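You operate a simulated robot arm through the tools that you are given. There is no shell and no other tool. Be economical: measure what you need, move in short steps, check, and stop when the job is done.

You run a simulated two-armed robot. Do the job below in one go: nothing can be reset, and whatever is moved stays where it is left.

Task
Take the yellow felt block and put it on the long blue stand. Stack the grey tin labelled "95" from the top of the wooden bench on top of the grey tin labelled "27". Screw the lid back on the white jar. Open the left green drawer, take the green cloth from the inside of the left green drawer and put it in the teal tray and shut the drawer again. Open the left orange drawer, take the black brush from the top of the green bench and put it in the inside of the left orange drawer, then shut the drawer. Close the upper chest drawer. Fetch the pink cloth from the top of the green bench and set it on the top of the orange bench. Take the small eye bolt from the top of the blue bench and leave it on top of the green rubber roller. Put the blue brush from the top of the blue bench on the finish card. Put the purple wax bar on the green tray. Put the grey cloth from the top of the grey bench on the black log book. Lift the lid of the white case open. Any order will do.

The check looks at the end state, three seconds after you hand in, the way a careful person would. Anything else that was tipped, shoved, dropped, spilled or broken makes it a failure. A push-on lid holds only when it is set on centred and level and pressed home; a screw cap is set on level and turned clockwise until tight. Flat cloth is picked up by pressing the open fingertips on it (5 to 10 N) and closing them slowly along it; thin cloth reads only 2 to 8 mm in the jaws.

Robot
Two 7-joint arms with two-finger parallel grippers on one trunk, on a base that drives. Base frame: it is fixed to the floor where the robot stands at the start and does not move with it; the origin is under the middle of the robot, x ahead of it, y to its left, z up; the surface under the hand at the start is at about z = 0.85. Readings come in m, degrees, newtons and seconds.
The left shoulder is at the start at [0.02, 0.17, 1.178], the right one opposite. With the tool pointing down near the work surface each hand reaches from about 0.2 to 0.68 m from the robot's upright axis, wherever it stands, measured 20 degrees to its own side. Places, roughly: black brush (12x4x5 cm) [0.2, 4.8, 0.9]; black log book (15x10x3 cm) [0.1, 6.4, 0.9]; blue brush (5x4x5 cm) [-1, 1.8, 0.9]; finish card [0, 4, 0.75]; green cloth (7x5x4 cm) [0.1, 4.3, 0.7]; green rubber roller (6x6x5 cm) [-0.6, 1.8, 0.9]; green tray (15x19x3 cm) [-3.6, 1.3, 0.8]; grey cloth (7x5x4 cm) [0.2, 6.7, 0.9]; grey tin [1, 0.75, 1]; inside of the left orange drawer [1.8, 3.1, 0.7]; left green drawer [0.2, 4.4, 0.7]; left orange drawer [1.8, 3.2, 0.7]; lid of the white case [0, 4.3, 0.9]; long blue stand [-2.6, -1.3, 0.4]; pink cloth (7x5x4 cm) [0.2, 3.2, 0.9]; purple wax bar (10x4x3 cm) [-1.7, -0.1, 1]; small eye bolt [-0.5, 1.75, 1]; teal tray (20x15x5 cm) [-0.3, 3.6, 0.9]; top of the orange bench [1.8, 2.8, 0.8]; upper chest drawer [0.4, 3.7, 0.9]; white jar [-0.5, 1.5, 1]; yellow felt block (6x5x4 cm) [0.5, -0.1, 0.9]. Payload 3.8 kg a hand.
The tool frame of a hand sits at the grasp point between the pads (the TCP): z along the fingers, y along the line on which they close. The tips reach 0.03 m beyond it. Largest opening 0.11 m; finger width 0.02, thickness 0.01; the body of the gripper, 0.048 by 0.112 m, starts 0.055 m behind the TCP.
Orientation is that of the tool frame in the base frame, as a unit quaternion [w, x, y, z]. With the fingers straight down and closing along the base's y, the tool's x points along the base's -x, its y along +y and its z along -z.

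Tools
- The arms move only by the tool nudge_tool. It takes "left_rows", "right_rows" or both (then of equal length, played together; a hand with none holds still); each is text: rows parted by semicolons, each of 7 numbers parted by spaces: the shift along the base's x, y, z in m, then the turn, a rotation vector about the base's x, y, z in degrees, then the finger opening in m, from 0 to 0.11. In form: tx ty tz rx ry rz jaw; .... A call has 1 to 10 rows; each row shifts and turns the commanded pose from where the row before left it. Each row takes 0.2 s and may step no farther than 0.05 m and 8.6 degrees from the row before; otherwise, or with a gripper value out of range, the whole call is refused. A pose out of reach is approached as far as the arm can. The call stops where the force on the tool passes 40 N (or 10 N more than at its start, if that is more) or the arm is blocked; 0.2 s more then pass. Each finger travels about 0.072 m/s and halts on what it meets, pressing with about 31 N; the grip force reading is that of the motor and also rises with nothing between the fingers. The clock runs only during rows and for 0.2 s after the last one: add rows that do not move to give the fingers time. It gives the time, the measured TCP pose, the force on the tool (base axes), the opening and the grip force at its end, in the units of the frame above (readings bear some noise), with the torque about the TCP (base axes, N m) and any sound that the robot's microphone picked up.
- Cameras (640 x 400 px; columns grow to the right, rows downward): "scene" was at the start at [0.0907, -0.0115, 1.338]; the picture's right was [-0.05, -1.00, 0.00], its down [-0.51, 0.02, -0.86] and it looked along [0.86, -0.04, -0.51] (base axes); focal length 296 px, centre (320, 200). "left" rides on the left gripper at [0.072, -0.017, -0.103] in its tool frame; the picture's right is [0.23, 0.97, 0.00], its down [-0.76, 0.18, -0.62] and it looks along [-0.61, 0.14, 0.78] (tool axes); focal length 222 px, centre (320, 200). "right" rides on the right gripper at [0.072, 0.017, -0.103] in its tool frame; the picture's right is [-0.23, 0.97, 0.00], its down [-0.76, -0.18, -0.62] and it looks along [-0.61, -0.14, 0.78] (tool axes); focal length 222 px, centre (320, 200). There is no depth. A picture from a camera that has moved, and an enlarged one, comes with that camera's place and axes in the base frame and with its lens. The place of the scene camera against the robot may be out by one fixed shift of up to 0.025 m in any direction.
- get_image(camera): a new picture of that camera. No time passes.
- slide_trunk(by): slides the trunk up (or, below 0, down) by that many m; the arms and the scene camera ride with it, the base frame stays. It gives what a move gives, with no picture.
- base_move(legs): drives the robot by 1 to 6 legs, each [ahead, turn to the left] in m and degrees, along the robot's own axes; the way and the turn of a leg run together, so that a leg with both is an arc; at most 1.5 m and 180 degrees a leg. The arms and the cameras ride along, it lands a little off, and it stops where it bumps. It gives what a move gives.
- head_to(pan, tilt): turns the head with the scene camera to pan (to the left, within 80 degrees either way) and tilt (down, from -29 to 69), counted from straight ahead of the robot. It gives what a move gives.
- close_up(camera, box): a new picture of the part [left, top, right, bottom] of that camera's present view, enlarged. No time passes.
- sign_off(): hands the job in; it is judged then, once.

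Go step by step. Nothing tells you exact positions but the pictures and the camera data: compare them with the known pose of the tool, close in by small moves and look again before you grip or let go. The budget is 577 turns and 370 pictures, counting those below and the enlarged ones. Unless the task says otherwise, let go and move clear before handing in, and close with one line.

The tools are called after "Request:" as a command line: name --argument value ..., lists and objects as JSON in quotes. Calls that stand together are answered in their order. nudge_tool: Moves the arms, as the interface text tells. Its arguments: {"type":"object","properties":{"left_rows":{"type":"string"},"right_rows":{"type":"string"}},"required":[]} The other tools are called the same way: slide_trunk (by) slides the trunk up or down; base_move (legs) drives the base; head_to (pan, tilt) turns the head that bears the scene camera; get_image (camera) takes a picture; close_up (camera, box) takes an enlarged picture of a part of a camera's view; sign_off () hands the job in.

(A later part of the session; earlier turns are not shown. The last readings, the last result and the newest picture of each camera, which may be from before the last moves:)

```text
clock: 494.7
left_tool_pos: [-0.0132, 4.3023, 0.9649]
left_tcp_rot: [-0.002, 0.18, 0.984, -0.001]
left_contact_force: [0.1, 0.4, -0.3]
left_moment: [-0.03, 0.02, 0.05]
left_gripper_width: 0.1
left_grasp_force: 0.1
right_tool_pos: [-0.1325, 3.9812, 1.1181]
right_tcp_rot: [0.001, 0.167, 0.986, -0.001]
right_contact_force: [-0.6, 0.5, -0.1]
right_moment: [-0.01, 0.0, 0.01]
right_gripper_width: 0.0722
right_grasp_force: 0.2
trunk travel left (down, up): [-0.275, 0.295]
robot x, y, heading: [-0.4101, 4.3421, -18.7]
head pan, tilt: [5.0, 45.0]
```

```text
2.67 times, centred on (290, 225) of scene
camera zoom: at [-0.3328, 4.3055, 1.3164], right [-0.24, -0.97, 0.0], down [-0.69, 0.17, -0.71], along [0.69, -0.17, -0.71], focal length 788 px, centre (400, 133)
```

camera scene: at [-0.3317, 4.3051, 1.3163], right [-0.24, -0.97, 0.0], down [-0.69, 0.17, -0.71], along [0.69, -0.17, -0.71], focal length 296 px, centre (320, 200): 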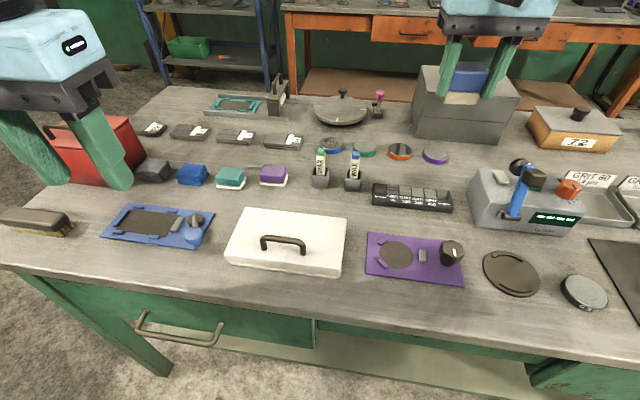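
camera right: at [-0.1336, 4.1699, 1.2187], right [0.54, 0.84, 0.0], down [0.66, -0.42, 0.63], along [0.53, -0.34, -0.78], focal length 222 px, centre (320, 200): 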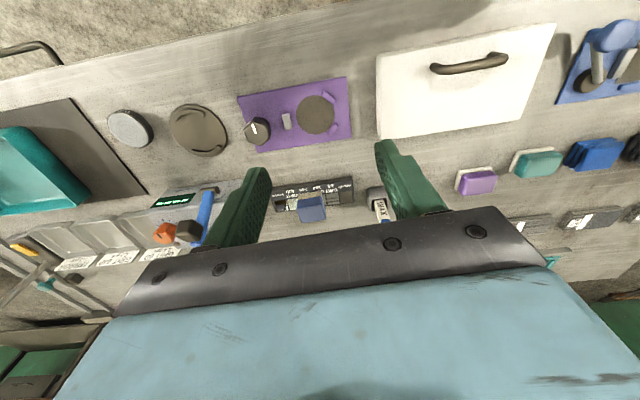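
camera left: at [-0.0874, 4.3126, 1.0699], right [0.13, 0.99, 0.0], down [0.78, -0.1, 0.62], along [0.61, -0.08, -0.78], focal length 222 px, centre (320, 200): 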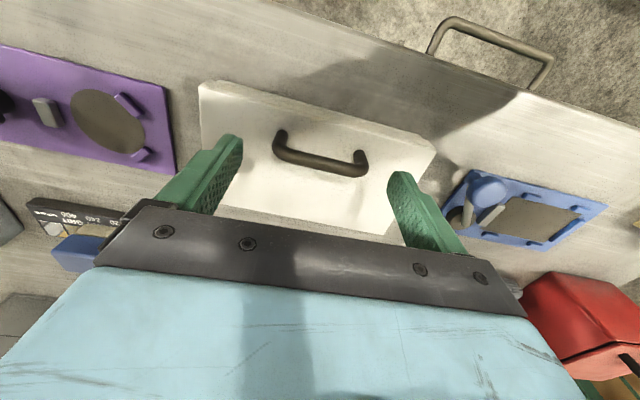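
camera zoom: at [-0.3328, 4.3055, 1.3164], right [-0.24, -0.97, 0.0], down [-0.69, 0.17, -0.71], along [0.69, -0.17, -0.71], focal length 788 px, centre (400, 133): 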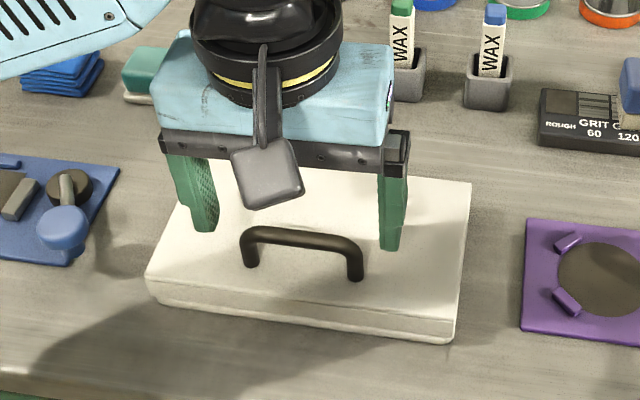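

Request:
nudge_tool --left_rows "0.002 0 -0.025 0 0 0 0.1; 0 0 -0.006 0 0 0 0.1; 0 0 0 0 0 0 0.1"

Request:
get_image --camera "left"

Request:
close_up --camera "scene" --box '[210, 180, 370, 290]'

```text
clock: 495.5
left_tool_pos: [-0.0114, 4.304, 0.934]
left_tcp_rot: [-0.002, 0.181, 0.984, -0.001]
left_contact_force: [0.3, -0.8, -0.8]
left_moment: [0.01, 0.0, -0.02]
left_gripper_width: 0.1002
left_grasp_force: 0.1
right_tool_pos: [-0.1325, 3.9825, 1.1185]
right_tcp_rot: [0.001, 0.166, 0.986, -0.001]
right_contact_force: [-0.1, 0.3, 0.0]
right_moment: [0.0, 0.0, -0.02]
right_gripper_width: 0.0717
right_grasp_force: 0.0
trunk travel left (down, up): [-0.275, 0.295]
robot x, y, heading: [-0.4094, 4.3361, -18.7]
head pan, tilt: [5.0, 45.0]
```

```text
182 pictures are left
camera left: at [-0.085, 4.3132, 1.0388], right [0.13, 0.99, 0.0], down [0.78, -0.1, 0.62], along [0.61, -0.08, -0.78], focal length 222 px, centre (320, 200)
```

left: 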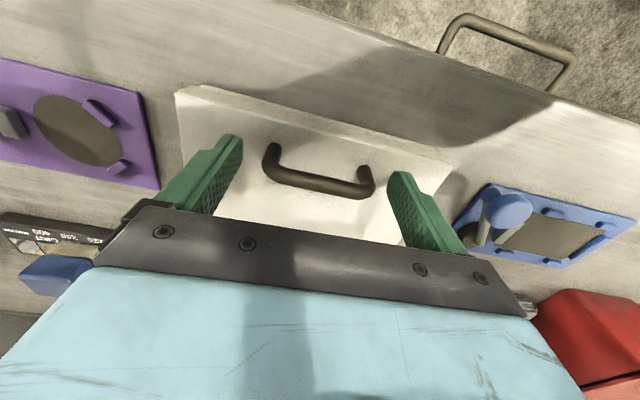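

```text
3.64 times, centred on (290, 235) of scene
camera zoom: at [-0.3327, 4.3055, 1.3164], right [-0.24, -0.97, 0.0], down [-0.69, 0.17, -0.71], along [0.69, -0.17, -0.71], focal length 1074 px, centre (429, 73)
```

zoom: 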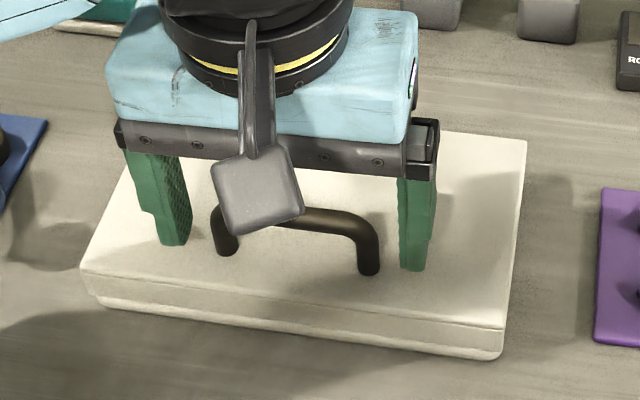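

The fingers straddle the handle's ends. I close on them.

Request:
nudge_tool --left_rows "0 0 -0.003 0 0 0 0.09; 0 0 0 0 0 0 0.08; 0 0 0 0 0 0 0.07; 0 0 0 0 0 0 0.06; 0 0 0 0 0 0 0.05; 0 0 0 0 0 0 0.05; 0 0 0 0 0 0 0.05"

Request:
get_image --camera "left"

```text
clock: 497.1
left_tool_pos: [-0.0098, 4.3056, 0.9307]
left_tcp_rot: [-0.001, 0.178, 0.984, 0.001]
left_contact_force: [8.7, 17.6, 6.3]
left_moment: [0.78, -0.71, 0.8]
left_gripper_width: 0.079
left_grasp_force: 44.7
right_tool_pos: [-0.132, 3.9851, 1.1178]
right_tcp_rot: [0.001, 0.167, 0.986, -0.002]
right_contact_force: [-0.4, 0.1, 0.3]
right_moment: [0.0, 0.01, -0.04]
right_gripper_width: 0.0722
right_grasp_force: 0.0
trunk travel left (down, up): [-0.275, 0.295]
robot x, y, heading: [-0.412, 4.3398, -18.6]
head pan, tilt: [5.0, 45.0]
```

```text
180 pictures are left
camera left: at [-0.0844, 4.3151, 1.0355], right [0.13, 0.99, 0.0], down [0.78, -0.1, 0.62], along [0.62, -0.08, -0.78], focal length 222 px, centre (320, 200)
```

left: 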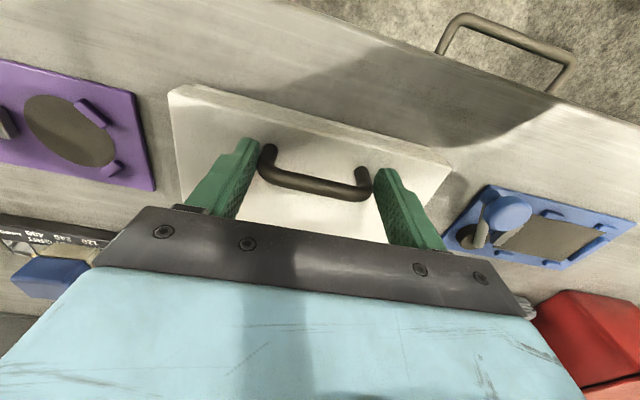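

Gripped. I balance the side load and start lifting along the lid's arc.

Request:
nudge_tool --left_rows "0.001 0.003 0 0 0 0 0.05; 0.004 -0.001 0.006 0 0 0 0.05; 0.004 -0.001 0.006 0 0 0 0.05; 0.004 -0.002 0.005 0 0 0 0.05; 0 0 0 0 0 0 0.05"

Request:
close_up --camera "scene" --box '[190, 150, 390, 300]'

```text
clock: 498.3
left_tool_pos: [0.0, 4.3013, 0.9491]
left_tcp_rot: [-0.003, 0.183, 0.983, -0.002]
left_contact_force: [-16.5, 7.0, -2.4]
left_moment: [0.4, 1.68, -0.22]
left_gripper_width: 0.0787
left_grasp_force: 45.1
right_tool_pos: [-0.1341, 3.9819, 1.1179]
right_tcp_rot: [0.002, 0.167, 0.986, -0.001]
right_contact_force: [-0.5, -1.2, -0.9]
right_moment: [-0.01, -0.03, -0.01]
right_gripper_width: 0.072
right_grasp_force: 0.1
trunk travel left (down, up): [-0.275, 0.295]
robot x, y, heading: [-0.4096, 4.339, -18.5]
head pan, tilt: [5.0, 45.0]
```

```text
2.67 times, centred on (290, 225) of scene
camera zoom: at [-0.3345, 4.3063, 1.3165], right [-0.24, -0.97, 0.0], down [-0.69, 0.17, -0.71], along [0.69, -0.17, -0.71], focal length 788 px, centre (400, 133)
```

zoom: 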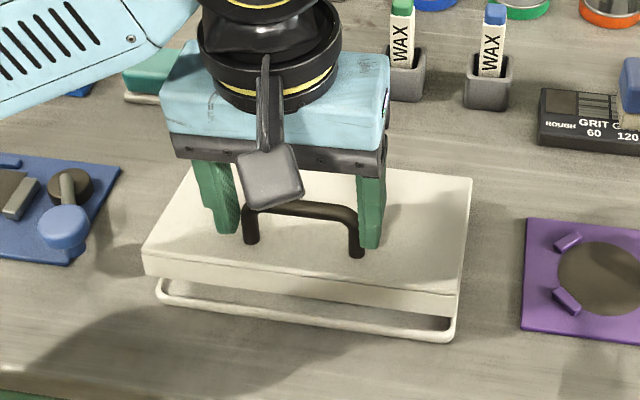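

The lid is rising on its rear hinge. I continue with more vertical motion.

Request:
nudge_tool --left_rows "-0.002 0.001 0.007 0 0 0 0.05; 0.001 0 0.007 0 0 0 0.05; 0.002 -0.001 0.007 0 0 0 0.05; 0.003 -0.001 0.006 0 0 0 0.05; 0 0 0 0 0 0 0.05"

Request:
close_up --camera "scene" --box '[190, 150, 390, 300]'

```text
clock: 499.5
left_tool_pos: [0.0049, 4.3011, 0.9763]
left_tcp_rot: [-0.001, 0.181, 0.984, -0.001]
left_contact_force: [-0.8, -0.5, 0.3]
left_moment: [0.0, -0.04, -0.01]
left_gripper_width: 0.05
left_grasp_force: 0.0
right_tool_pos: [-0.1336, 3.9832, 1.1173]
right_tcp_rot: [0.002, 0.168, 0.986, 0.0]
right_contact_force: [-0.3, -0.8, 0.2]
right_moment: [-0.03, -0.01, -0.02]
right_gripper_width: 0.0722
right_grasp_force: 0.1
trunk travel left (down, up): [-0.275, 0.295]
robot x, y, heading: [-0.41, 4.3393, -18.6]
head pan, tilt: [5.0, 45.0]
```

```text
2.67 times, centred on (290, 225) of scene
camera zoom: at [-0.3335, 4.3056, 1.3165], right [-0.24, -0.97, 0.0], down [-0.69, 0.17, -0.71], along [0.69, -0.17, -0.71], focal length 788 px, centre (400, 133)
```

zoom: 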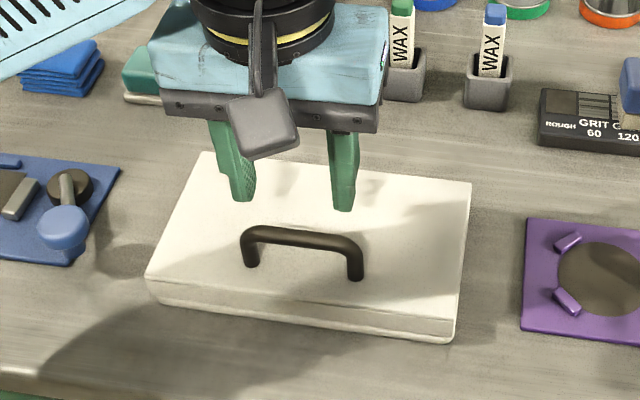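

The fingers slipped because my arc was off; the lid closed again, unharmed. I re-grip and follow a better arc.

Request:
nudge_tool --left_rows "0 0 0.02 0 0 0 0.08; -0.007 0.003 0 0 0 0 0.1; -0.007 0.004 0 0 0 0 0.1; 0 0 -0.03 0 0 0 0.1; 0 0 -0.03 0 0 0 0.1; 0 0 -0.007 0 0 0 0.1; 0 0 0 0 0 0 0.085; 0 0 0 0 0 0 0.07; 0 0 0 0 0 0 0.05; 0 0 0 0 0 0 0.05"

Request:
get_image --camera "left"

```text
clock: 501.7
left_tool_pos: [-0.0104, 4.3053, 0.9285]
left_tcp_rot: [-0.002, 0.182, 0.983, -0.003]
left_contact_force: [-4.9, -16.9, -4.4]
left_moment: [-1.06, 0.53, -0.32]
left_gripper_width: 0.0795
left_grasp_force: 44.8
right_tool_pos: [-0.1334, 3.982, 1.117]
right_tcp_rot: [0.001, 0.166, 0.986, -0.001]
right_contact_force: [0.6, 0.5, 0.2]
right_moment: [0.0, -0.01, -0.01]
right_gripper_width: 0.0723
right_grasp_force: 0.1
trunk travel left (down, up): [-0.275, 0.295]
robot x, y, heading: [-0.4141, 4.3375, -18.7]
head pan, tilt: [5.0, 45.0]
```

```text
177 pictures are left
camera left: at [-0.084, 4.3161, 1.033], right [0.14, 0.99, 0.0], down [0.78, -0.11, 0.62], along [0.61, -0.09, -0.79], focal length 222 px, centre (320, 200)
```

left: 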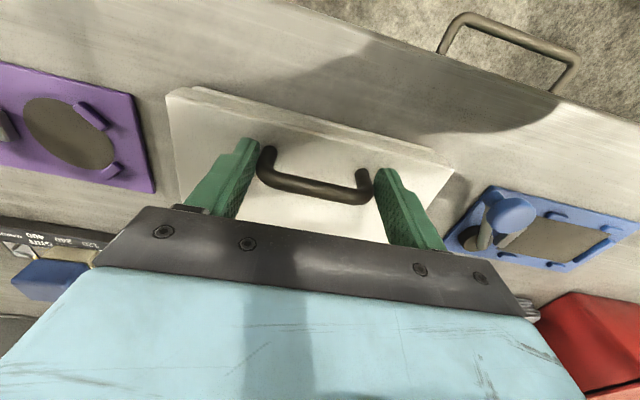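

Request:
nudge_tool --left_rows "0 -0.0015 0 0 0 0 0.05; 0.0032 -0.0012 0.0085 0 0 0 0.05; 0.0032 -0.0012 0.0085 0 0 0 0.05; 0.0045 -0.0016 0.0077 0 0 0 0.05; 0.0045 -0.0016 0.0077 0 0 0 0.05; 0 0 0 0 0 0 0.05"

```text
clock: 503.1
left_tool_pos: [0.0079, 4.2982, 0.9602]
left_tcp_rot: [-0.003, 0.181, 0.983, 0.0]
left_contact_force: [-9.1, -16.9, -15.5]
left_moment: [-0.07, 1.44, -0.12]
left_gripper_width: 0.0789
left_grasp_force: 45.0
right_tool_pos: [-0.1323, 3.9802, 1.116]
right_tcp_rot: [0.002, 0.167, 0.986, 0.0]
right_contact_force: [0.2, 0.1, 0.8]
right_moment: [0.0, 0.02, -0.02]
right_gripper_width: 0.0723
right_grasp_force: 0.0
trunk travel left (down, up): [-0.275, 0.295]
robot x, y, heading: [-0.4122, 4.3369, -18.8]
head pan, tilt: [5.0, 45.0]
```

Request:
nudge_tool --left_rows "-0.0005 -0.002 0 2 5.5 0 0.05; 0.0057 -0.0021 0.0068 1.7 4.7 0 0.05; 0.0057 -0.0021 0.0068 1.7 4.7 0 0.05; 0.0067 -0.0024 0.0056 1.7 4.7 0 0.05; 0 0 0 0 0 0 0.05"

Request:
close_up --camera "scene" --box '[190, 130, 390, 280]'

```text
clock: 504.3
left_tool_pos: [0.0234, 4.2938, 0.9802]
left_tcp_rot: [-0.182, 0.177, 0.967, 0.03]
left_contact_force: [-1.9, 3.0, 3.6]
left_moment: [-0.06, 0.11, -0.14]
left_gripper_width: 0.0492
left_grasp_force: 0.2
right_tool_pos: [-0.1327, 3.9839, 1.1176]
right_tcp_rot: [0.002, 0.167, 0.986, -0.001]
right_contact_force: [-0.7, 1.0, -0.8]
right_moment: [0.02, -0.03, -0.02]
right_gripper_width: 0.0722
right_grasp_force: 0.2
trunk travel left (down, up): [-0.275, 0.295]
robot x, y, heading: [-0.4086, 4.3375, -18.6]
head pan, tilt: [5.0, 45.0]
```

```text
2.67 times, centred on (290, 205) of scene
camera zoom: at [-0.3335, 4.3059, 1.3165], right [-0.24, -0.97, 0.0], down [-0.69, 0.17, -0.71], along [0.69, -0.17, -0.71], focal length 788 px, centre (400, 187)
```

zoom: 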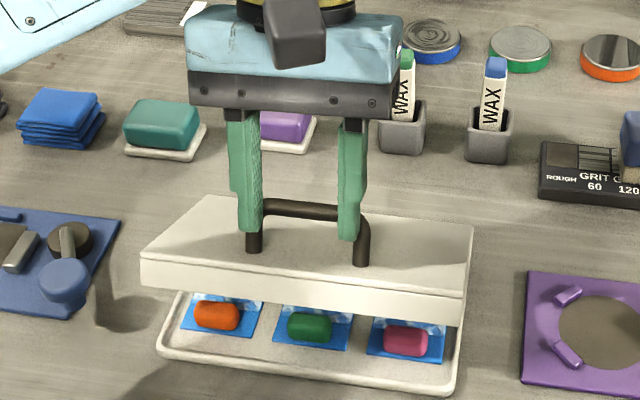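

Request:
get_image --camera "left"

Request:
close_up --camera "scene" --box '[230, 170, 350, 260]'

```text
175 pictures are left
camera left: at [-0.0122, 4.289, 1.105], right [0.15, 0.99, 0.08], down [0.94, -0.16, 0.31], along [0.31, 0.03, -0.95], focal length 222 px, centre (320, 200)
```

left: 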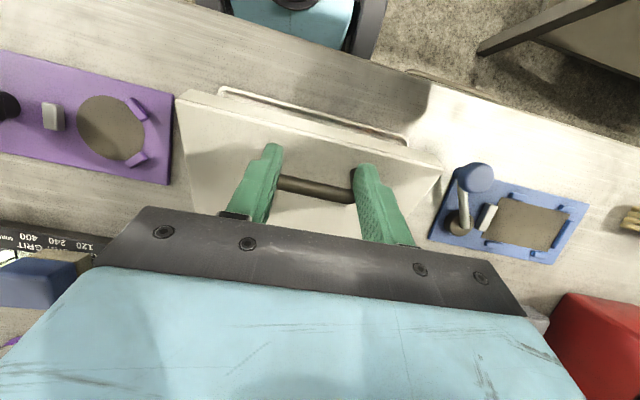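

```text
4.44 times, centred on (290, 215) of scene
camera zoom: at [-0.3335, 4.3059, 1.3165], right [-0.24, -0.97, 0.0], down [-0.69, 0.17, -0.71], along [0.69, -0.17, -0.71], focal length 1313 px, centre (453, 133)
```

zoom: 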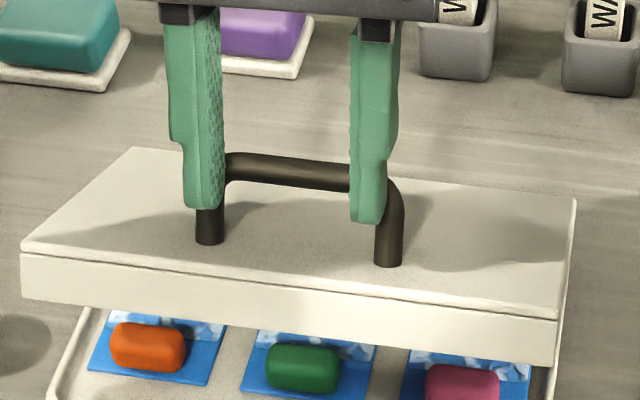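

The fingers now sit in front of the handle bar, which lets me push the lid over. I follow the arc backwards.

Request:
nudge_tool --left_rows "0.0067 -0.0024 0.0056 0 0 0 0.05; 0.0067 -0.0024 0.0056 0 0 0 0.05; 0.0076 -0.0028 0.0043 0 0 0 0.05; 0.0076 -0.0028 0.0043 0 0 0 0.05; 0 0 0 0 0 0 0.05"

Request:
close_up --camera "scene" --box '[190, 130, 390, 280]'

```text
clock: 505.5
left_tool_pos: [0.0528, 4.2814, 0.9998]
left_tcp_rot: [-0.181, 0.178, 0.967, 0.029]
left_contact_force: [-1.1, 0.0, 1.6]
left_moment: [-0.02, 0.03, -0.04]
left_gripper_width: 0.0504
left_grasp_force: 0.4
right_tool_pos: [-0.1322, 3.9808, 1.1174]
right_tcp_rot: [0.001, 0.167, 0.986, 0.0]
right_contact_force: [-0.5, -0.4, -0.1]
right_moment: [0.05, -0.02, -0.03]
right_gripper_width: 0.072
right_grasp_force: 0.1
trunk travel left (down, up): [-0.275, 0.295]
robot x, y, heading: [-0.4108, 4.3393, -18.9]
head pan, tilt: [5.0, 45.0]
```

```text
2.67 times, centred on (290, 205) of scene
camera zoom: at [-0.3329, 4.3055, 1.3164], right [-0.24, -0.97, 0.0], down [-0.69, 0.17, -0.71], along [0.69, -0.17, -0.71], focal length 788 px, centre (400, 187)
```

zoom: 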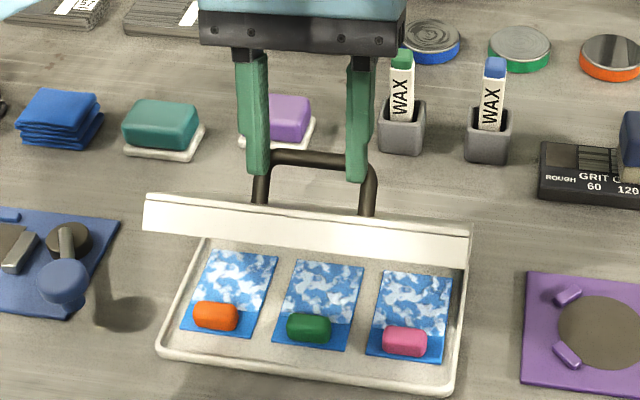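

Working well. I continue pushing it over.

Request:
nudge_tool --left_rows "0.0081 -0.003 0.0028 0 0 0 0.05; 0.0081 -0.003 0.0028 0 0 0 0.05; 0.0085 -0.0031 0.0013 0 0 0 0.05; 0.0085 -0.0031 0.0013 0 0 0 0.05; 0.0086 -0.0031 0 0 0 0 0.05; 0.0086 -0.0031 0 0 0 0 0.05; 0 0 0 0 0 0 0.05"

Request:
close_up --camera "scene" --box '[190, 110, 390, 280]'

```text
clock: 507.1
left_tool_pos: [0.1031, 4.2637, 1.0082]
left_tcp_rot: [-0.18, 0.178, 0.967, 0.03]
left_contact_force: [0.1, 0.0, 0.7]
left_moment: [-0.02, 0.01, -0.03]
left_gripper_width: 0.05
left_grasp_force: 0.1
right_tool_pos: [-0.1324, 3.983, 1.1177]
right_tcp_rot: [0.001, 0.167, 0.986, 0.0]
right_contact_force: [-0.1, 0.2, 0.3]
right_moment: [-0.03, 0.02, 0.0]
right_gripper_width: 0.072
right_grasp_force: 0.1
trunk travel left (down, up): [-0.275, 0.295]
robot x, y, heading: [-0.4116, 4.3392, -18.8]
head pan, tilt: [5.0, 45.0]
```

```text
2.35 times, centred on (290, 195) of scene
camera zoom: at [-0.3328, 4.3056, 1.3164], right [-0.24, -0.97, 0.0], down [-0.69, 0.17, -0.71], along [0.69, -0.17, -0.71], focal length 695 px, centre (391, 212)
```

zoom: 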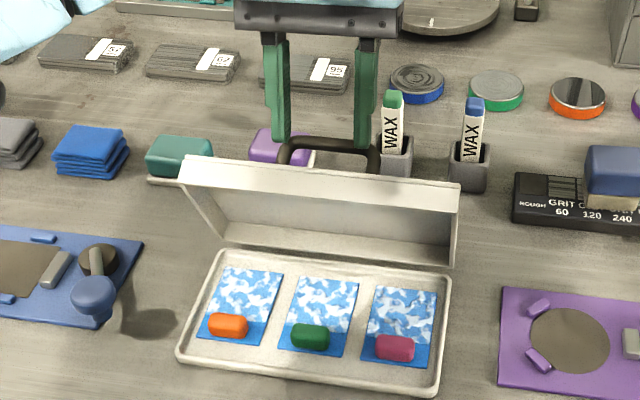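

Request:
nudge_tool --left_rows "0.0085 -0.0031 -0.001 0 0 0 0.05; 0.0085 -0.0031 -0.002 0 0 0 0.05; 0.0085 -0.0031 -0.003 0 0 0 0.05; 0 0 0 0 0 0 0.05"

Request:
close_up --camera "scene" --box '[190, 110, 390, 280]'

Request:
get_image --camera "left"

```text
clock: 508.1
left_tool_pos: [0.1309, 4.2545, 1.0025]
left_tcp_rot: [-0.179, 0.178, 0.967, 0.029]
left_contact_force: [0.8, 0.2, 0.0]
left_moment: [0.02, -0.03, 0.01]
left_gripper_width: 0.0503
left_grasp_force: 0.0
right_tool_pos: [-0.1327, 3.9813, 1.1174]
right_tcp_rot: [0.002, 0.167, 0.986, -0.001]
right_contact_force: [0.3, -0.5, -0.7]
right_moment: [-0.01, 0.01, 0.0]
right_gripper_width: 0.0727
right_grasp_force: 0.0
trunk travel left (down, up): [-0.275, 0.295]
robot x, y, heading: [-0.412, 4.3392, -19.0]
head pan, tilt: [5.0, 45.0]
```

```text
2.35 times, centred on (290, 195) of scene
camera zoom: at [-0.3328, 4.3057, 1.3164], right [-0.24, -0.97, 0.0], down [-0.69, 0.17, -0.71], along [0.69, -0.17, -0.71], focal length 695 px, centre (391, 212)
```

zoom: 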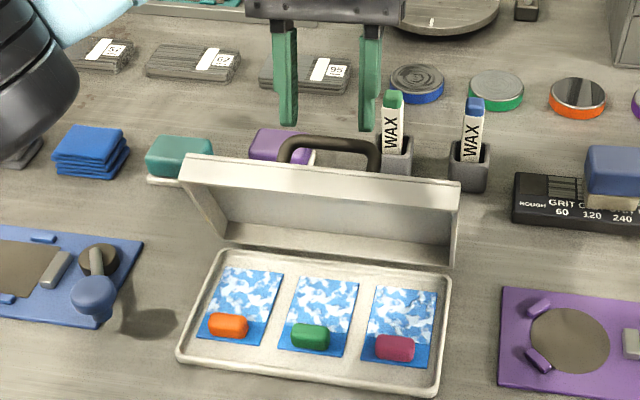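

```text
170 pictures are left
camera left: at [0.0944, 4.251, 1.1259], right [0.15, 0.99, 0.07], down [0.94, -0.16, 0.31], along [0.31, 0.02, -0.95], focal length 222 px, centre (320, 200)
```

left: 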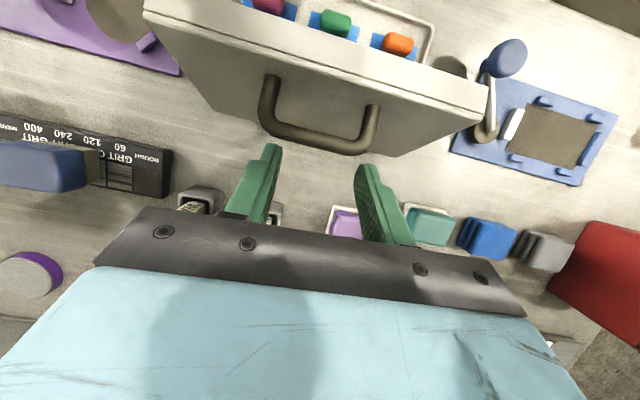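

The lid stands by itself at roughly 70–75°. I'll nudge it a bit further, to about vertical, from the inside.

Request:
nudge_tool --left_rows "0 0 0.03 0 0 0 0.05; 0 0 0.04 -1.8 -5 0 0.05; -0.03 0.011 0 -1.8 -5 0 0.05; -0.04 0.014 0 -1.8 -5 0 0.05; -0.04 0.014 0 -1.8 -5 0 0.05; -0.037 0.013 0 0 0 0 0.05; 0 0 -0.04 0 0 0 0.05; 0 0 -0.03 0 0 0 0.05; 0 0 0 0 0 0 0.05"

Request:
close_up --camera "scene" --box '[190, 110, 390, 280]'

Request:
get_image --camera "left"

```text
clock: 510.1
left_tool_pos: [-0.0165, 4.3052, 1.004]
left_tcp_rot: [0.001, 0.18, 0.984, -0.001]
left_contact_force: [-0.2, -0.9, 0.7]
left_moment: [-0.03, -0.02, 0.01]
left_gripper_width: 0.05
left_grasp_force: 0.0
right_tool_pos: [-0.1309, 3.9819, 1.1166]
right_tcp_rot: [0.002, 0.167, 0.986, -0.002]
right_contact_force: [0.2, 0.3, 0.2]
right_moment: [0.0, 0.0, 0.01]
right_gripper_width: 0.0721
right_grasp_force: 0.0
trunk travel left (down, up): [-0.275, 0.295]
robot x, y, heading: [-0.4088, 4.3414, -18.6]
head pan, tilt: [5.0, 45.0]
```

```text
2.35 times, centred on (290, 195) of scene
camera zoom: at [-0.3327, 4.3055, 1.3164], right [-0.24, -0.97, 0.0], down [-0.69, 0.17, -0.71], along [0.69, -0.17, -0.71], focal length 695 px, centre (391, 212)
```

zoom: 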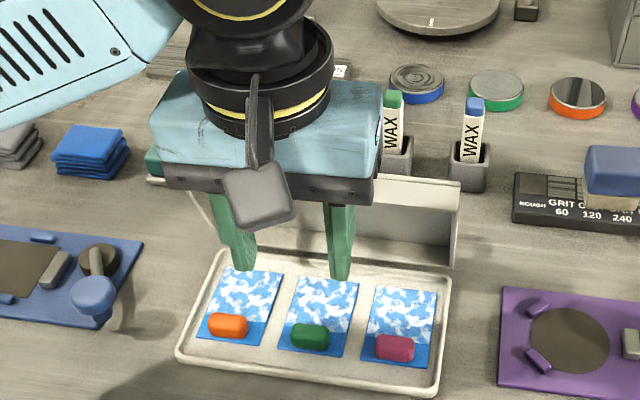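

```text
168 pictures are left
camera left: at [-0.0919, 4.3147, 1.107], right [0.13, 0.99, 0.0], down [0.77, -0.1, 0.63], along [0.62, -0.09, -0.78], focal length 222 px, centre (320, 200)
```

left: 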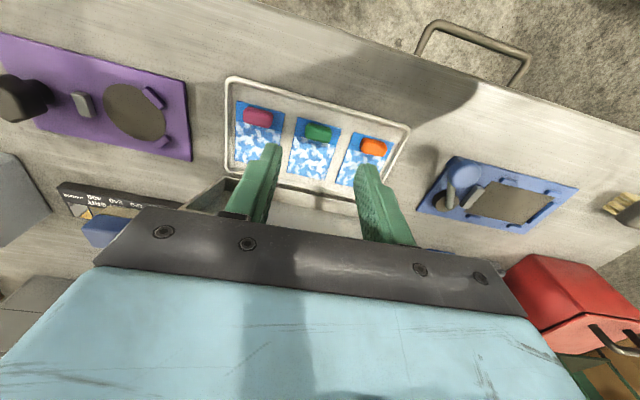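

Request:
nudge_tool --left_rows "0.0115 -0.0042 0 0 0 0 0.05; 0.0115 -0.0042 0 0 0 0 0.05; 0.0115 -0.0042 0 0 0 0 0.05; 0.0115 -0.0042 0 0 0 0 0.05; 0.0115 -0.0042 0 0 0 0 0.05; 0 0 0 0 0 0 0.05"

Request:
close_up --camera "scene" --box '[190, 110, 390, 280]'

```text
clock: 511.5
left_tool_pos: [0.0389, 4.2844, 1.0018]
left_tcp_rot: [0.002, 0.181, 0.984, -0.001]
left_contact_force: [-0.3, 0.6, -0.2]
left_moment: [-0.02, 0.02, -0.02]
left_gripper_width: 0.0503
left_grasp_force: 0.1
right_tool_pos: [-0.1339, 3.981, 1.1171]
right_tcp_rot: [0.001, 0.167, 0.986, -0.001]
right_contact_force: [0.0, 0.2, 0.0]
right_moment: [-0.03, 0.0, -0.01]
right_gripper_width: 0.0721
right_grasp_force: 0.1
trunk travel left (down, up): [-0.275, 0.295]
robot x, y, heading: [-0.409, 4.3375, -18.4]
head pan, tilt: [5.0, 45.0]
```

```text
2.35 times, centred on (290, 195) of scene
camera zoom: at [-0.3328, 4.3056, 1.3164], right [-0.24, -0.97, 0.0], down [-0.69, 0.17, -0.71], along [0.69, -0.17, -0.71], focal length 695 px, centre (391, 212)
```

zoom: 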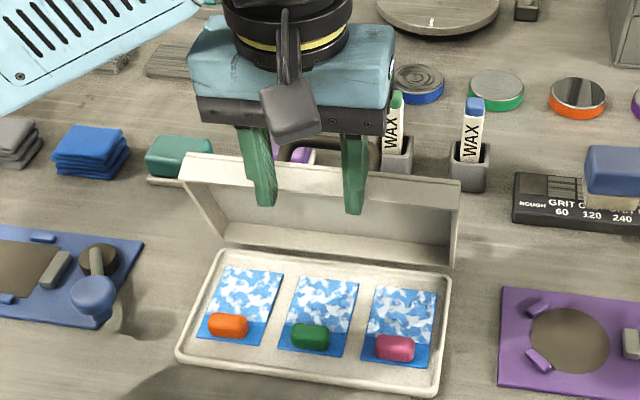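

Request:
nudge_tool --left_rows "0.0115 -0.0042 0 0 0 0 0.05; 0.0115 -0.0042 0 0 0 0 0.05; 0.008 -0.003 0 0 0 0 0.05; 0 0 0 0 0 0 0.05"

Request:
close_up --camera "scene" --box '[190, 110, 390, 280]'

```text
clock: 512.5
left_tool_pos: [0.0714, 4.2738, 1.0019]
left_tcp_rot: [0.001, 0.181, 0.984, -0.001]
left_contact_force: [0.6, -0.8, -0.4]
left_moment: [0.0, 0.01, -0.01]
left_gripper_width: 0.0504
left_grasp_force: 0.1
right_tool_pos: [-0.1329, 3.9822, 1.118]
right_tcp_rot: [0.001, 0.167, 0.986, -0.002]
right_contact_force: [1.1, -0.7, -0.5]
right_moment: [-0.03, 0.01, 0.01]
right_gripper_width: 0.0722
right_grasp_force: 0.0
trunk travel left (down, up): [-0.275, 0.295]
robot x, y, heading: [-0.4104, 4.3386, -18.4]
head pan, tilt: [5.0, 45.0]
```

```text
2.35 times, centred on (290, 195) of scene
camera zoom: at [-0.3328, 4.3056, 1.3164], right [-0.24, -0.97, 0.0], down [-0.69, 0.17, -0.71], along [0.69, -0.17, -0.71], focal length 695 px, centre (391, 212)
```

zoom: 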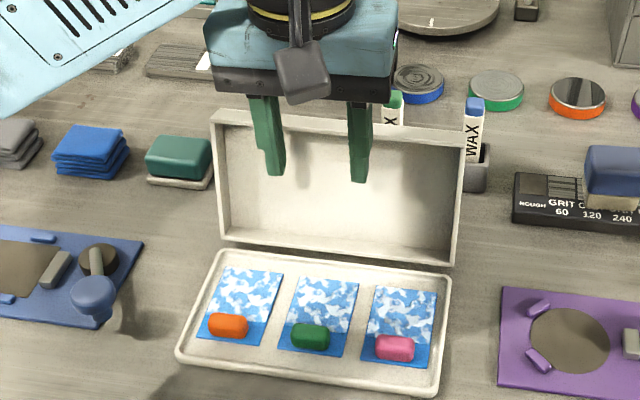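

The lid has swung fully open to its stop. I withdraw the left hand.

Request:
nudge_tool --left_rows "-0.02 0.007 0 0 0 0 0.05; -0.035 0.012 0.01 0 0 0 0.05; -0.03 0.01 0.03 0 0 0 0.05; 0 0.02 0.04 0 0 0 0.05; 0 0.02 0.04 0 0 0 0.05; 0 0.03 0.03 0 0 0 0.05; 0 0 0 0 0 0 0.05"

Request:
get_image --camera "scene"

```text
clock: 514.1
left_tool_pos: [-0.0144, 4.3732, 1.1527]
left_tcp_rot: [0.001, 0.18, 0.984, -0.001]
left_contact_force: [0.0, 0.3, 0.0]
left_moment: [0.02, 0.0, -0.01]
left_gripper_width: 0.0504
left_grasp_force: 0.1
right_tool_pos: [-0.1319, 3.9812, 1.1163]
right_tcp_rot: [0.001, 0.166, 0.986, 0.0]
right_contact_force: [0.1, -0.9, 0.3]
right_moment: [-0.01, 0.01, 0.03]
right_gripper_width: 0.072
right_grasp_force: 0.1
trunk travel left (down, up): [-0.275, 0.295]
robot x, y, heading: [-0.4096, 4.34, -18.8]
head pan, tilt: [5.0, 45.0]
```

```text
165 pictures are left
camera scene: at [-0.3325, 4.3048, 1.3163], right [-0.24, -0.97, 0.0], down [-0.69, 0.17, -0.71], along [0.69, -0.17, -0.71], focal length 296 px, centre (320, 200)
```

scene: 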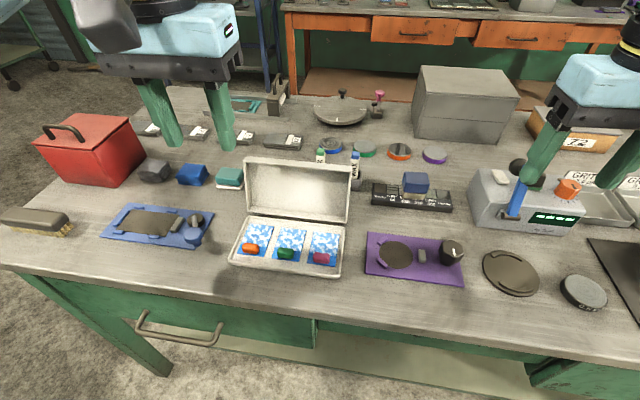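

The case is open. Next the left green drawer below: I back the base up to have room and lower the trunk a bit.

Request:
base_move --legs '[[-0.25, 0]]'

Request:
slide_trunk --by -0.12

Request:
head_to --pan 20 --tilt 45

Request:
get_image --camera "scene"

```text
clock: 516.0
left_tool_pos: [-0.2542, 4.4528, 1.1542]
left_tcp_rot: [0.001, 0.181, 0.983, -0.001]
left_contact_force: [-0.6, -0.3, -0.2]
left_moment: [0.0, -0.03, 0.01]
left_gripper_width: 0.0501
left_grasp_force: 0.1
right_tool_pos: [-0.3705, 4.0635, 1.1174]
right_tcp_rot: [0.001, 0.167, 0.986, 0.0]
right_contact_force: [0.2, 0.9, 0.3]
right_moment: [0.0, -0.02, 0.0]
right_gripper_width: 0.072
right_grasp_force: 0.0
trunk travel left (down, up): [-0.275, 0.295]
robot x, y, heading: [-0.6458, 4.4211, -18.5]
head pan, tilt: [5.0, 45.0]
```

```text
clock: 517.5
left_tool_pos: [-0.2525, 4.4537, 1.0335]
left_tcp_rot: [0.002, 0.18, 0.984, -0.001]
left_contact_force: [0.3, 0.6, -0.4]
left_moment: [0.04, 0.0, 0.02]
left_gripper_width: 0.0499
left_grasp_force: 0.0
right_tool_pos: [-0.3702, 4.0622, 0.9985]
right_tcp_rot: [0.002, 0.167, 0.986, 0.0]
right_contact_force: [-0.4, -0.3, 0.3]
right_moment: [-0.02, 0.05, 0.0]
right_gripper_width: 0.072
right_grasp_force: 0.1
trunk travel left (down, up): [-0.155, 0.415]
robot x, y, heading: [-0.6534, 4.4177, -18.6]
head pan, tilt: [5.0, 45.0]
```

```text
clock: 518.2
left_tool_pos: [-0.2539, 4.4545, 1.0334]
left_tcp_rot: [0.001, 0.18, 0.984, -0.001]
left_contact_force: [0.4, 0.5, 0.7]
left_moment: [0.03, 0.02, -0.01]
left_gripper_width: 0.0502
left_grasp_force: 0.1
right_tool_pos: [-0.3697, 4.0623, 0.9971]
right_tcp_rot: [0.001, 0.167, 0.986, -0.001]
right_contact_force: [-0.8, 0.8, -0.6]
right_moment: [-0.04, -0.02, -0.01]
right_gripper_width: 0.0719
right_grasp_force: 0.0
trunk travel left (down, up): [-0.155, 0.415]
robot x, y, heading: [-0.6466, 4.4185, -18.5]
head pan, tilt: [20.0, 45.0]
```

```text
164 pictures are left
camera scene: at [-0.5682, 4.4068, 1.1964], right [0.02, -1.0, 0.0], down [-0.71, -0.02, -0.71], along [0.71, 0.02, -0.71], focal length 296 px, centre (320, 200)
```

scene: 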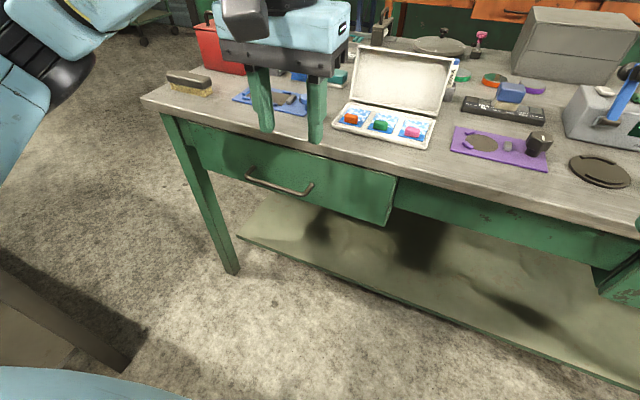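

The drawer handle is at about (-0.1,4.5,0.78). I turn the left hand a quarter and bring it above the handle to look.

Request:
nudge_tool --left_rows "0.005 0.005 0 0 0 8.5 0.08; 0.005 0.005 0 0 0 8.5 0.08; 0.005 0.005 0 0 0 8.5 0.08; 0.005 0.005 0 0 0 8.5 0.08; 0 0 0 0 0 8.5 0.08; 0 0 0 0 0 8.5 0.08; 0 0 0 0 0 8.5 0.08; 0 0 0 0 0 8.5 0.08; 0 0 0 0 0 8.5 0.08; 0 0 0 0 0 8.5 0.08"

Request:
get_image --camera "left"

Request:
get_image --camera "right"

```text
clock: 520.4
left_tool_pos: [-0.2332, 4.4746, 1.0328]
left_tcp_rot: [0.002, -0.532, 0.847, 0.0]
left_contact_force: [0.1, -0.7, -0.2]
left_moment: [0.01, 0.01, -0.01]
left_gripper_width: 0.08
left_grasp_force: 0.1
right_tool_pos: [-0.3698, 4.0621, 0.9973]
right_tcp_rot: [0.002, 0.167, 0.986, 0.0]
right_contact_force: [0.0, 0.6, 0.4]
right_moment: [0.0, 0.0, 0.03]
right_gripper_width: 0.0719
right_grasp_force: 0.0
trunk travel left (down, up): [-0.155, 0.415]
robot x, y, heading: [-0.6466, 4.4191, -18.6]
head pan, tilt: [20.0, 45.0]
```

```text
163 pictures are left
camera left: at [-0.2505, 4.4017, 1.1373], right [-0.98, 0.22, 0.0], down [0.17, 0.76, 0.63], along [0.14, 0.61, -0.78], focal length 222 px, centre (320, 200)
```

left: 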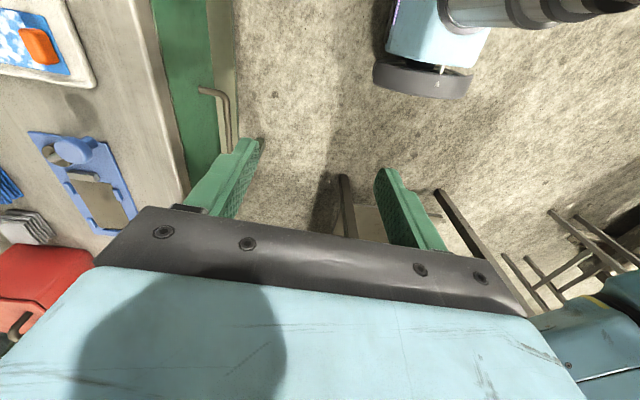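

```text
162 pictures are left
camera right: at [-0.4326, 4.1021, 1.1001], right [0.53, 0.85, 0.0], down [0.66, -0.42, 0.63], along [0.53, -0.33, -0.78], focal length 222 px, centre (320, 200)
```

right: 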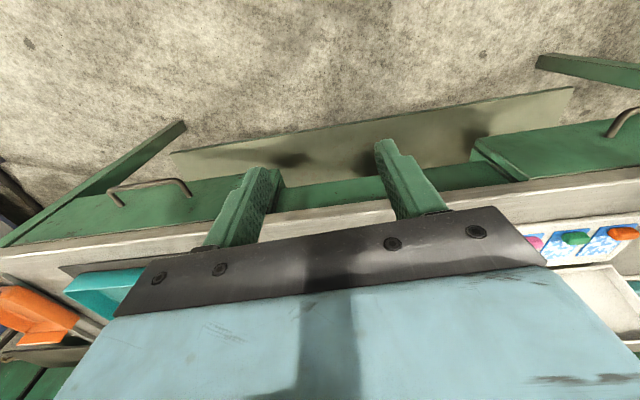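

Request:
nudge_tool --left_rows "0.04 0.01 -0.02 0 0 2 0.05; 0.04 0.01 -0.03 0 0 2 0.05; 0.04 0.01 -0.03 0 0 1 0.05; 0.034 0.008 -0.03 0 0 0 0.05; 0 0 -0.04 0 0 0 0.05; 0 0 0 0 0 0 0.05"

Request:
get_image --camera "left"

Request:
get_image --camera "scene"

```text
refused: row 2 steps farther than a row can; nothing moved
```

```text
161 pictures are left
camera left: at [-0.2505, 4.4017, 1.1373], right [-0.98, 0.22, 0.0], down [0.17, 0.76, 0.63], along [0.14, 0.61, -0.78], focal length 222 px, centre (320, 200)
```

left: 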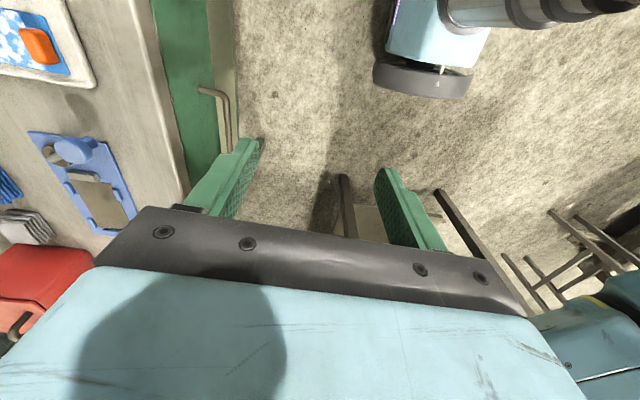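

```text
160 pictures are left
camera scene: at [-0.5682, 4.4069, 1.1964], right [0.02, -1.0, 0.0], down [-0.71, -0.02, -0.71], along [0.71, 0.02, -0.71], focal length 296 px, centre (320, 200)
```

scene: 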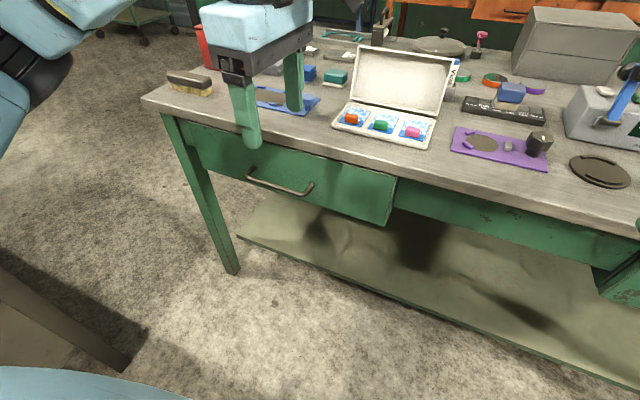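

Request:
nudge_tool --left_rows "0.035 0.008 -0.02 0 0 2 0.05; 0.035 0.008 -0.02 0 0 2 0.05; 0.035 0.008 -0.02 0 0 1 0.05; 0.035 0.008 -0.02 0 0 0 0.05; 0.014 0.006 -0.04 0 0 0 0.05; 0 0 -0.03 0 0 0 0.05; 0 0 0 0 0 0 0.05"

Request:
get_image --camera "left"

Request:
get_image --camera "scene"

```text
clock: 522.0
left_tool_pos: [-0.0791, 4.5121, 0.8824]
left_tcp_rot: [0.003, -0.568, 0.823, 0.001]
left_contact_force: [0.3, -0.2, 0.7]
left_moment: [-0.02, -0.04, 0.01]
left_gripper_width: 0.05
left_grasp_force: 0.1
right_tool_pos: [-0.3695, 4.0615, 0.9975]
right_tcp_rot: [0.002, 0.167, 0.986, 0.001]
right_contact_force: [0.2, -0.2, -0.3]
right_moment: [0.0, 0.0, -0.02]
right_gripper_width: 0.0718
right_grasp_force: 0.0
trunk travel left (down, up): [-0.155, 0.415]
robot x, y, heading: [-0.6469, 4.4155, -18.7]
head pan, tilt: [20.0, 45.0]
```

```text
159 pictures are left
camera left: at [-0.0903, 4.438, 0.9877], right [-0.99, 0.13, 0.0], down [0.1, 0.77, 0.63], along [0.09, 0.62, -0.78], focal length 222 px, centre (320, 200)
```

left: 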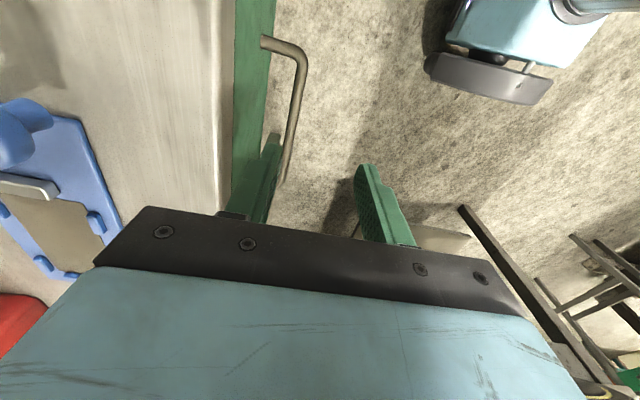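

```text
158 pictures are left
camera scene: at [-0.5682, 4.4069, 1.1964], right [0.02, -1.0, 0.0], down [-0.71, -0.02, -0.71], along [0.71, 0.02, -0.71], focal length 296 px, centre (320, 200)
```

scene: 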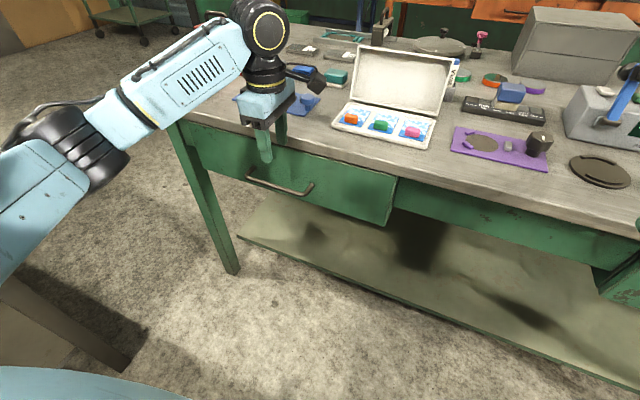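

Request:
nudge_tool --left_rows "0.004 -0.0013 0 0 0 0 0.062; 0 0 -0.04 0 0 0 0.062; 0 0 -0.04 0 0 0 0.062; 0 0 -0.02 0 0 0 0.062; 0 0 -0.014 0 0 0 0.062; 0 0 0 0 0 0 0.062"

Request:
get_image --camera "left"

Request:
close_up --camera "scene" --box '[200, 60, 400, 230]'

```text
clock: 523.4
left_tool_pos: [-0.075, 4.511, 0.7685]
left_tcp_rot: [0.003, -0.568, 0.823, 0.001]
left_contact_force: [-0.2, -0.3, 0.3]
left_moment: [-0.04, 0.03, 0.0]
left_gripper_width: 0.062
left_grasp_force: 0.1
right_tool_pos: [-0.3693, 4.0637, 0.9976]
right_tcp_rot: [0.002, 0.167, 0.986, 0.0]
right_contact_force: [-0.4, -0.1, 0.5]
right_moment: [-0.04, -0.01, -0.01]
right_gripper_width: 0.0723
right_grasp_force: 0.0
trunk travel left (down, up): [-0.155, 0.415]
robot x, y, heading: [-0.6494, 4.4197, -18.6]
head pan, tilt: [20.0, 45.0]
```

```text
157 pictures are left
camera left: at [-0.0862, 4.4371, 0.8738], right [-0.99, 0.13, 0.0], down [0.1, 0.77, 0.63], along [0.08, 0.62, -0.78], focal length 222 px, centre (320, 200)
```

left: 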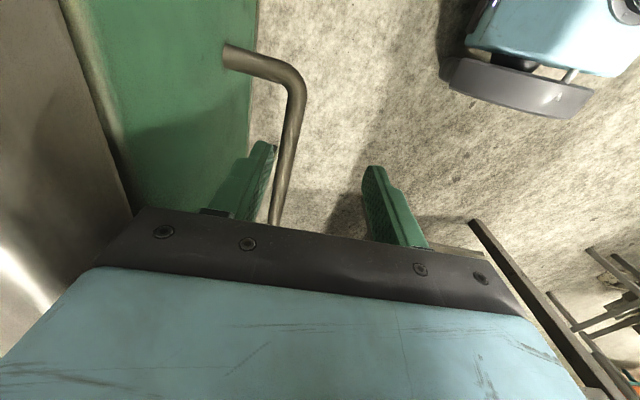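

```text
2.35 times, centred on (300, 145) of scene
camera zoom: at [-0.5682, 4.4069, 1.1964], right [0.02, -1.0, 0.0], down [-0.71, -0.02, -0.71], along [0.71, 0.02, -0.71], focal length 695 px, centre (367, 329)
```

zoom: 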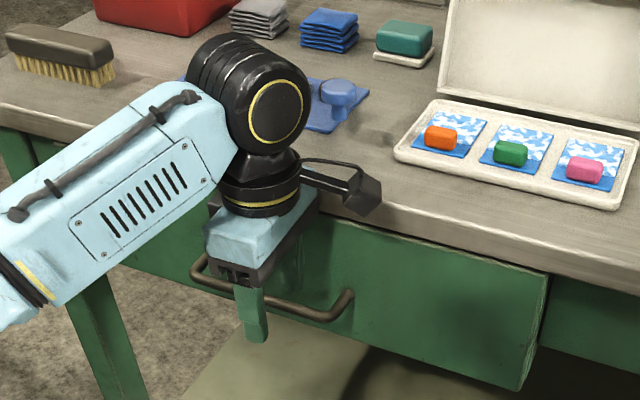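

The bar is between the fingers. I close on it and pull the drawer out slowly.

Request:
nudge_tool --left_rows "0 0 0 0 0 0 0.045; 0 0 0 0 0 0 0.03; 0 0 0 0 0 0 0.015; 0 0 0 0 0 0 0.008; 0 0 0 0 0 0 0.008; 0 0 0 0 0 0 0.008"

Request:
get_image --camera "left"

```text
clock: 524.8
left_tool_pos: [-0.0741, 4.5111, 0.7704]
left_tcp_rot: [0.003, -0.568, 0.823, 0.0]
left_contact_force: [0.5, 0.9, -0.4]
left_moment: [-0.01, -0.01, 0.0]
left_gripper_width: 0.008
left_grasp_force: 0.0
right_tool_pos: [-0.3693, 4.0632, 0.9982]
right_tcp_rot: [0.002, 0.167, 0.986, -0.001]
right_contact_force: [1.2, 0.5, 1.0]
right_moment: [0.02, 0.01, -0.03]
right_gripper_width: 0.0721
right_grasp_force: 0.0
trunk travel left (down, up): [-0.155, 0.415]
robot x, y, heading: [-0.6477, 4.4167, -18.8]
head pan, tilt: [20.0, 45.0]
```

```text
155 pictures are left
camera left: at [-0.0862, 4.4371, 0.8741], right [-0.99, 0.13, 0.0], down [0.1, 0.77, 0.63], along [0.08, 0.62, -0.78], focal length 222 px, centre (320, 200)
```

left: 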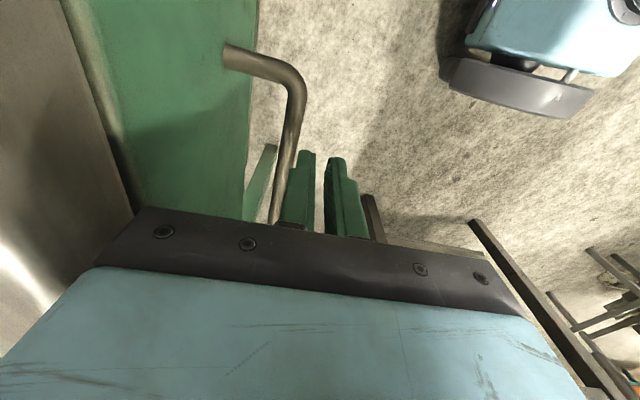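

The bar is a bit lower than I thought; the fingers passed above it. I rise, open and go 3 cm deeper.

Request:
nudge_tool --left_rows "0 0 0.03 0 0 0 0.008; 0 0 0 0 0 0 0.04; 0 0 0 0 0 0 0.062; 0 0 0 0 0 0 0.062; 0 0 -0.03 0 0 0 0.062; 0 0 -0.03 0 0 0 0.062; 0 0 -0.003 0 0 0 0.062; 0 0 0 0 0 0 0.062"

Request:
get_image --camera "left"

```text
clock: 526.6
left_tool_pos: [-0.0758, 4.5103, 0.7365]
left_tcp_rot: [0.001, -0.568, 0.823, 0.0]
left_contact_force: [0.0, 0.2, 0.5]
left_moment: [-0.03, 0.03, -0.03]
left_gripper_width: 0.0619
left_grasp_force: 0.1
right_tool_pos: [-0.37, 4.0631, 0.9977]
right_tcp_rot: [0.002, 0.166, 0.986, 0.0]
right_contact_force: [-0.3, -0.7, -0.1]
right_moment: [-0.02, 0.01, 0.01]
right_gripper_width: 0.0722
right_grasp_force: 0.1
trunk travel left (down, up): [-0.155, 0.415]
robot x, y, heading: [-0.6466, 4.42, -18.6]
head pan, tilt: [20.0, 45.0]
```

```text
154 pictures are left
camera left: at [-0.0871, 4.4362, 0.8406], right [-0.99, 0.13, 0.0], down [0.1, 0.77, 0.63], along [0.08, 0.62, -0.78], focal length 222 px, centre (320, 200)
```

left: 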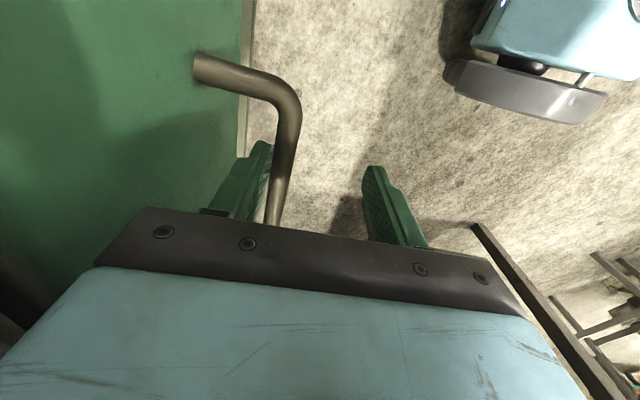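

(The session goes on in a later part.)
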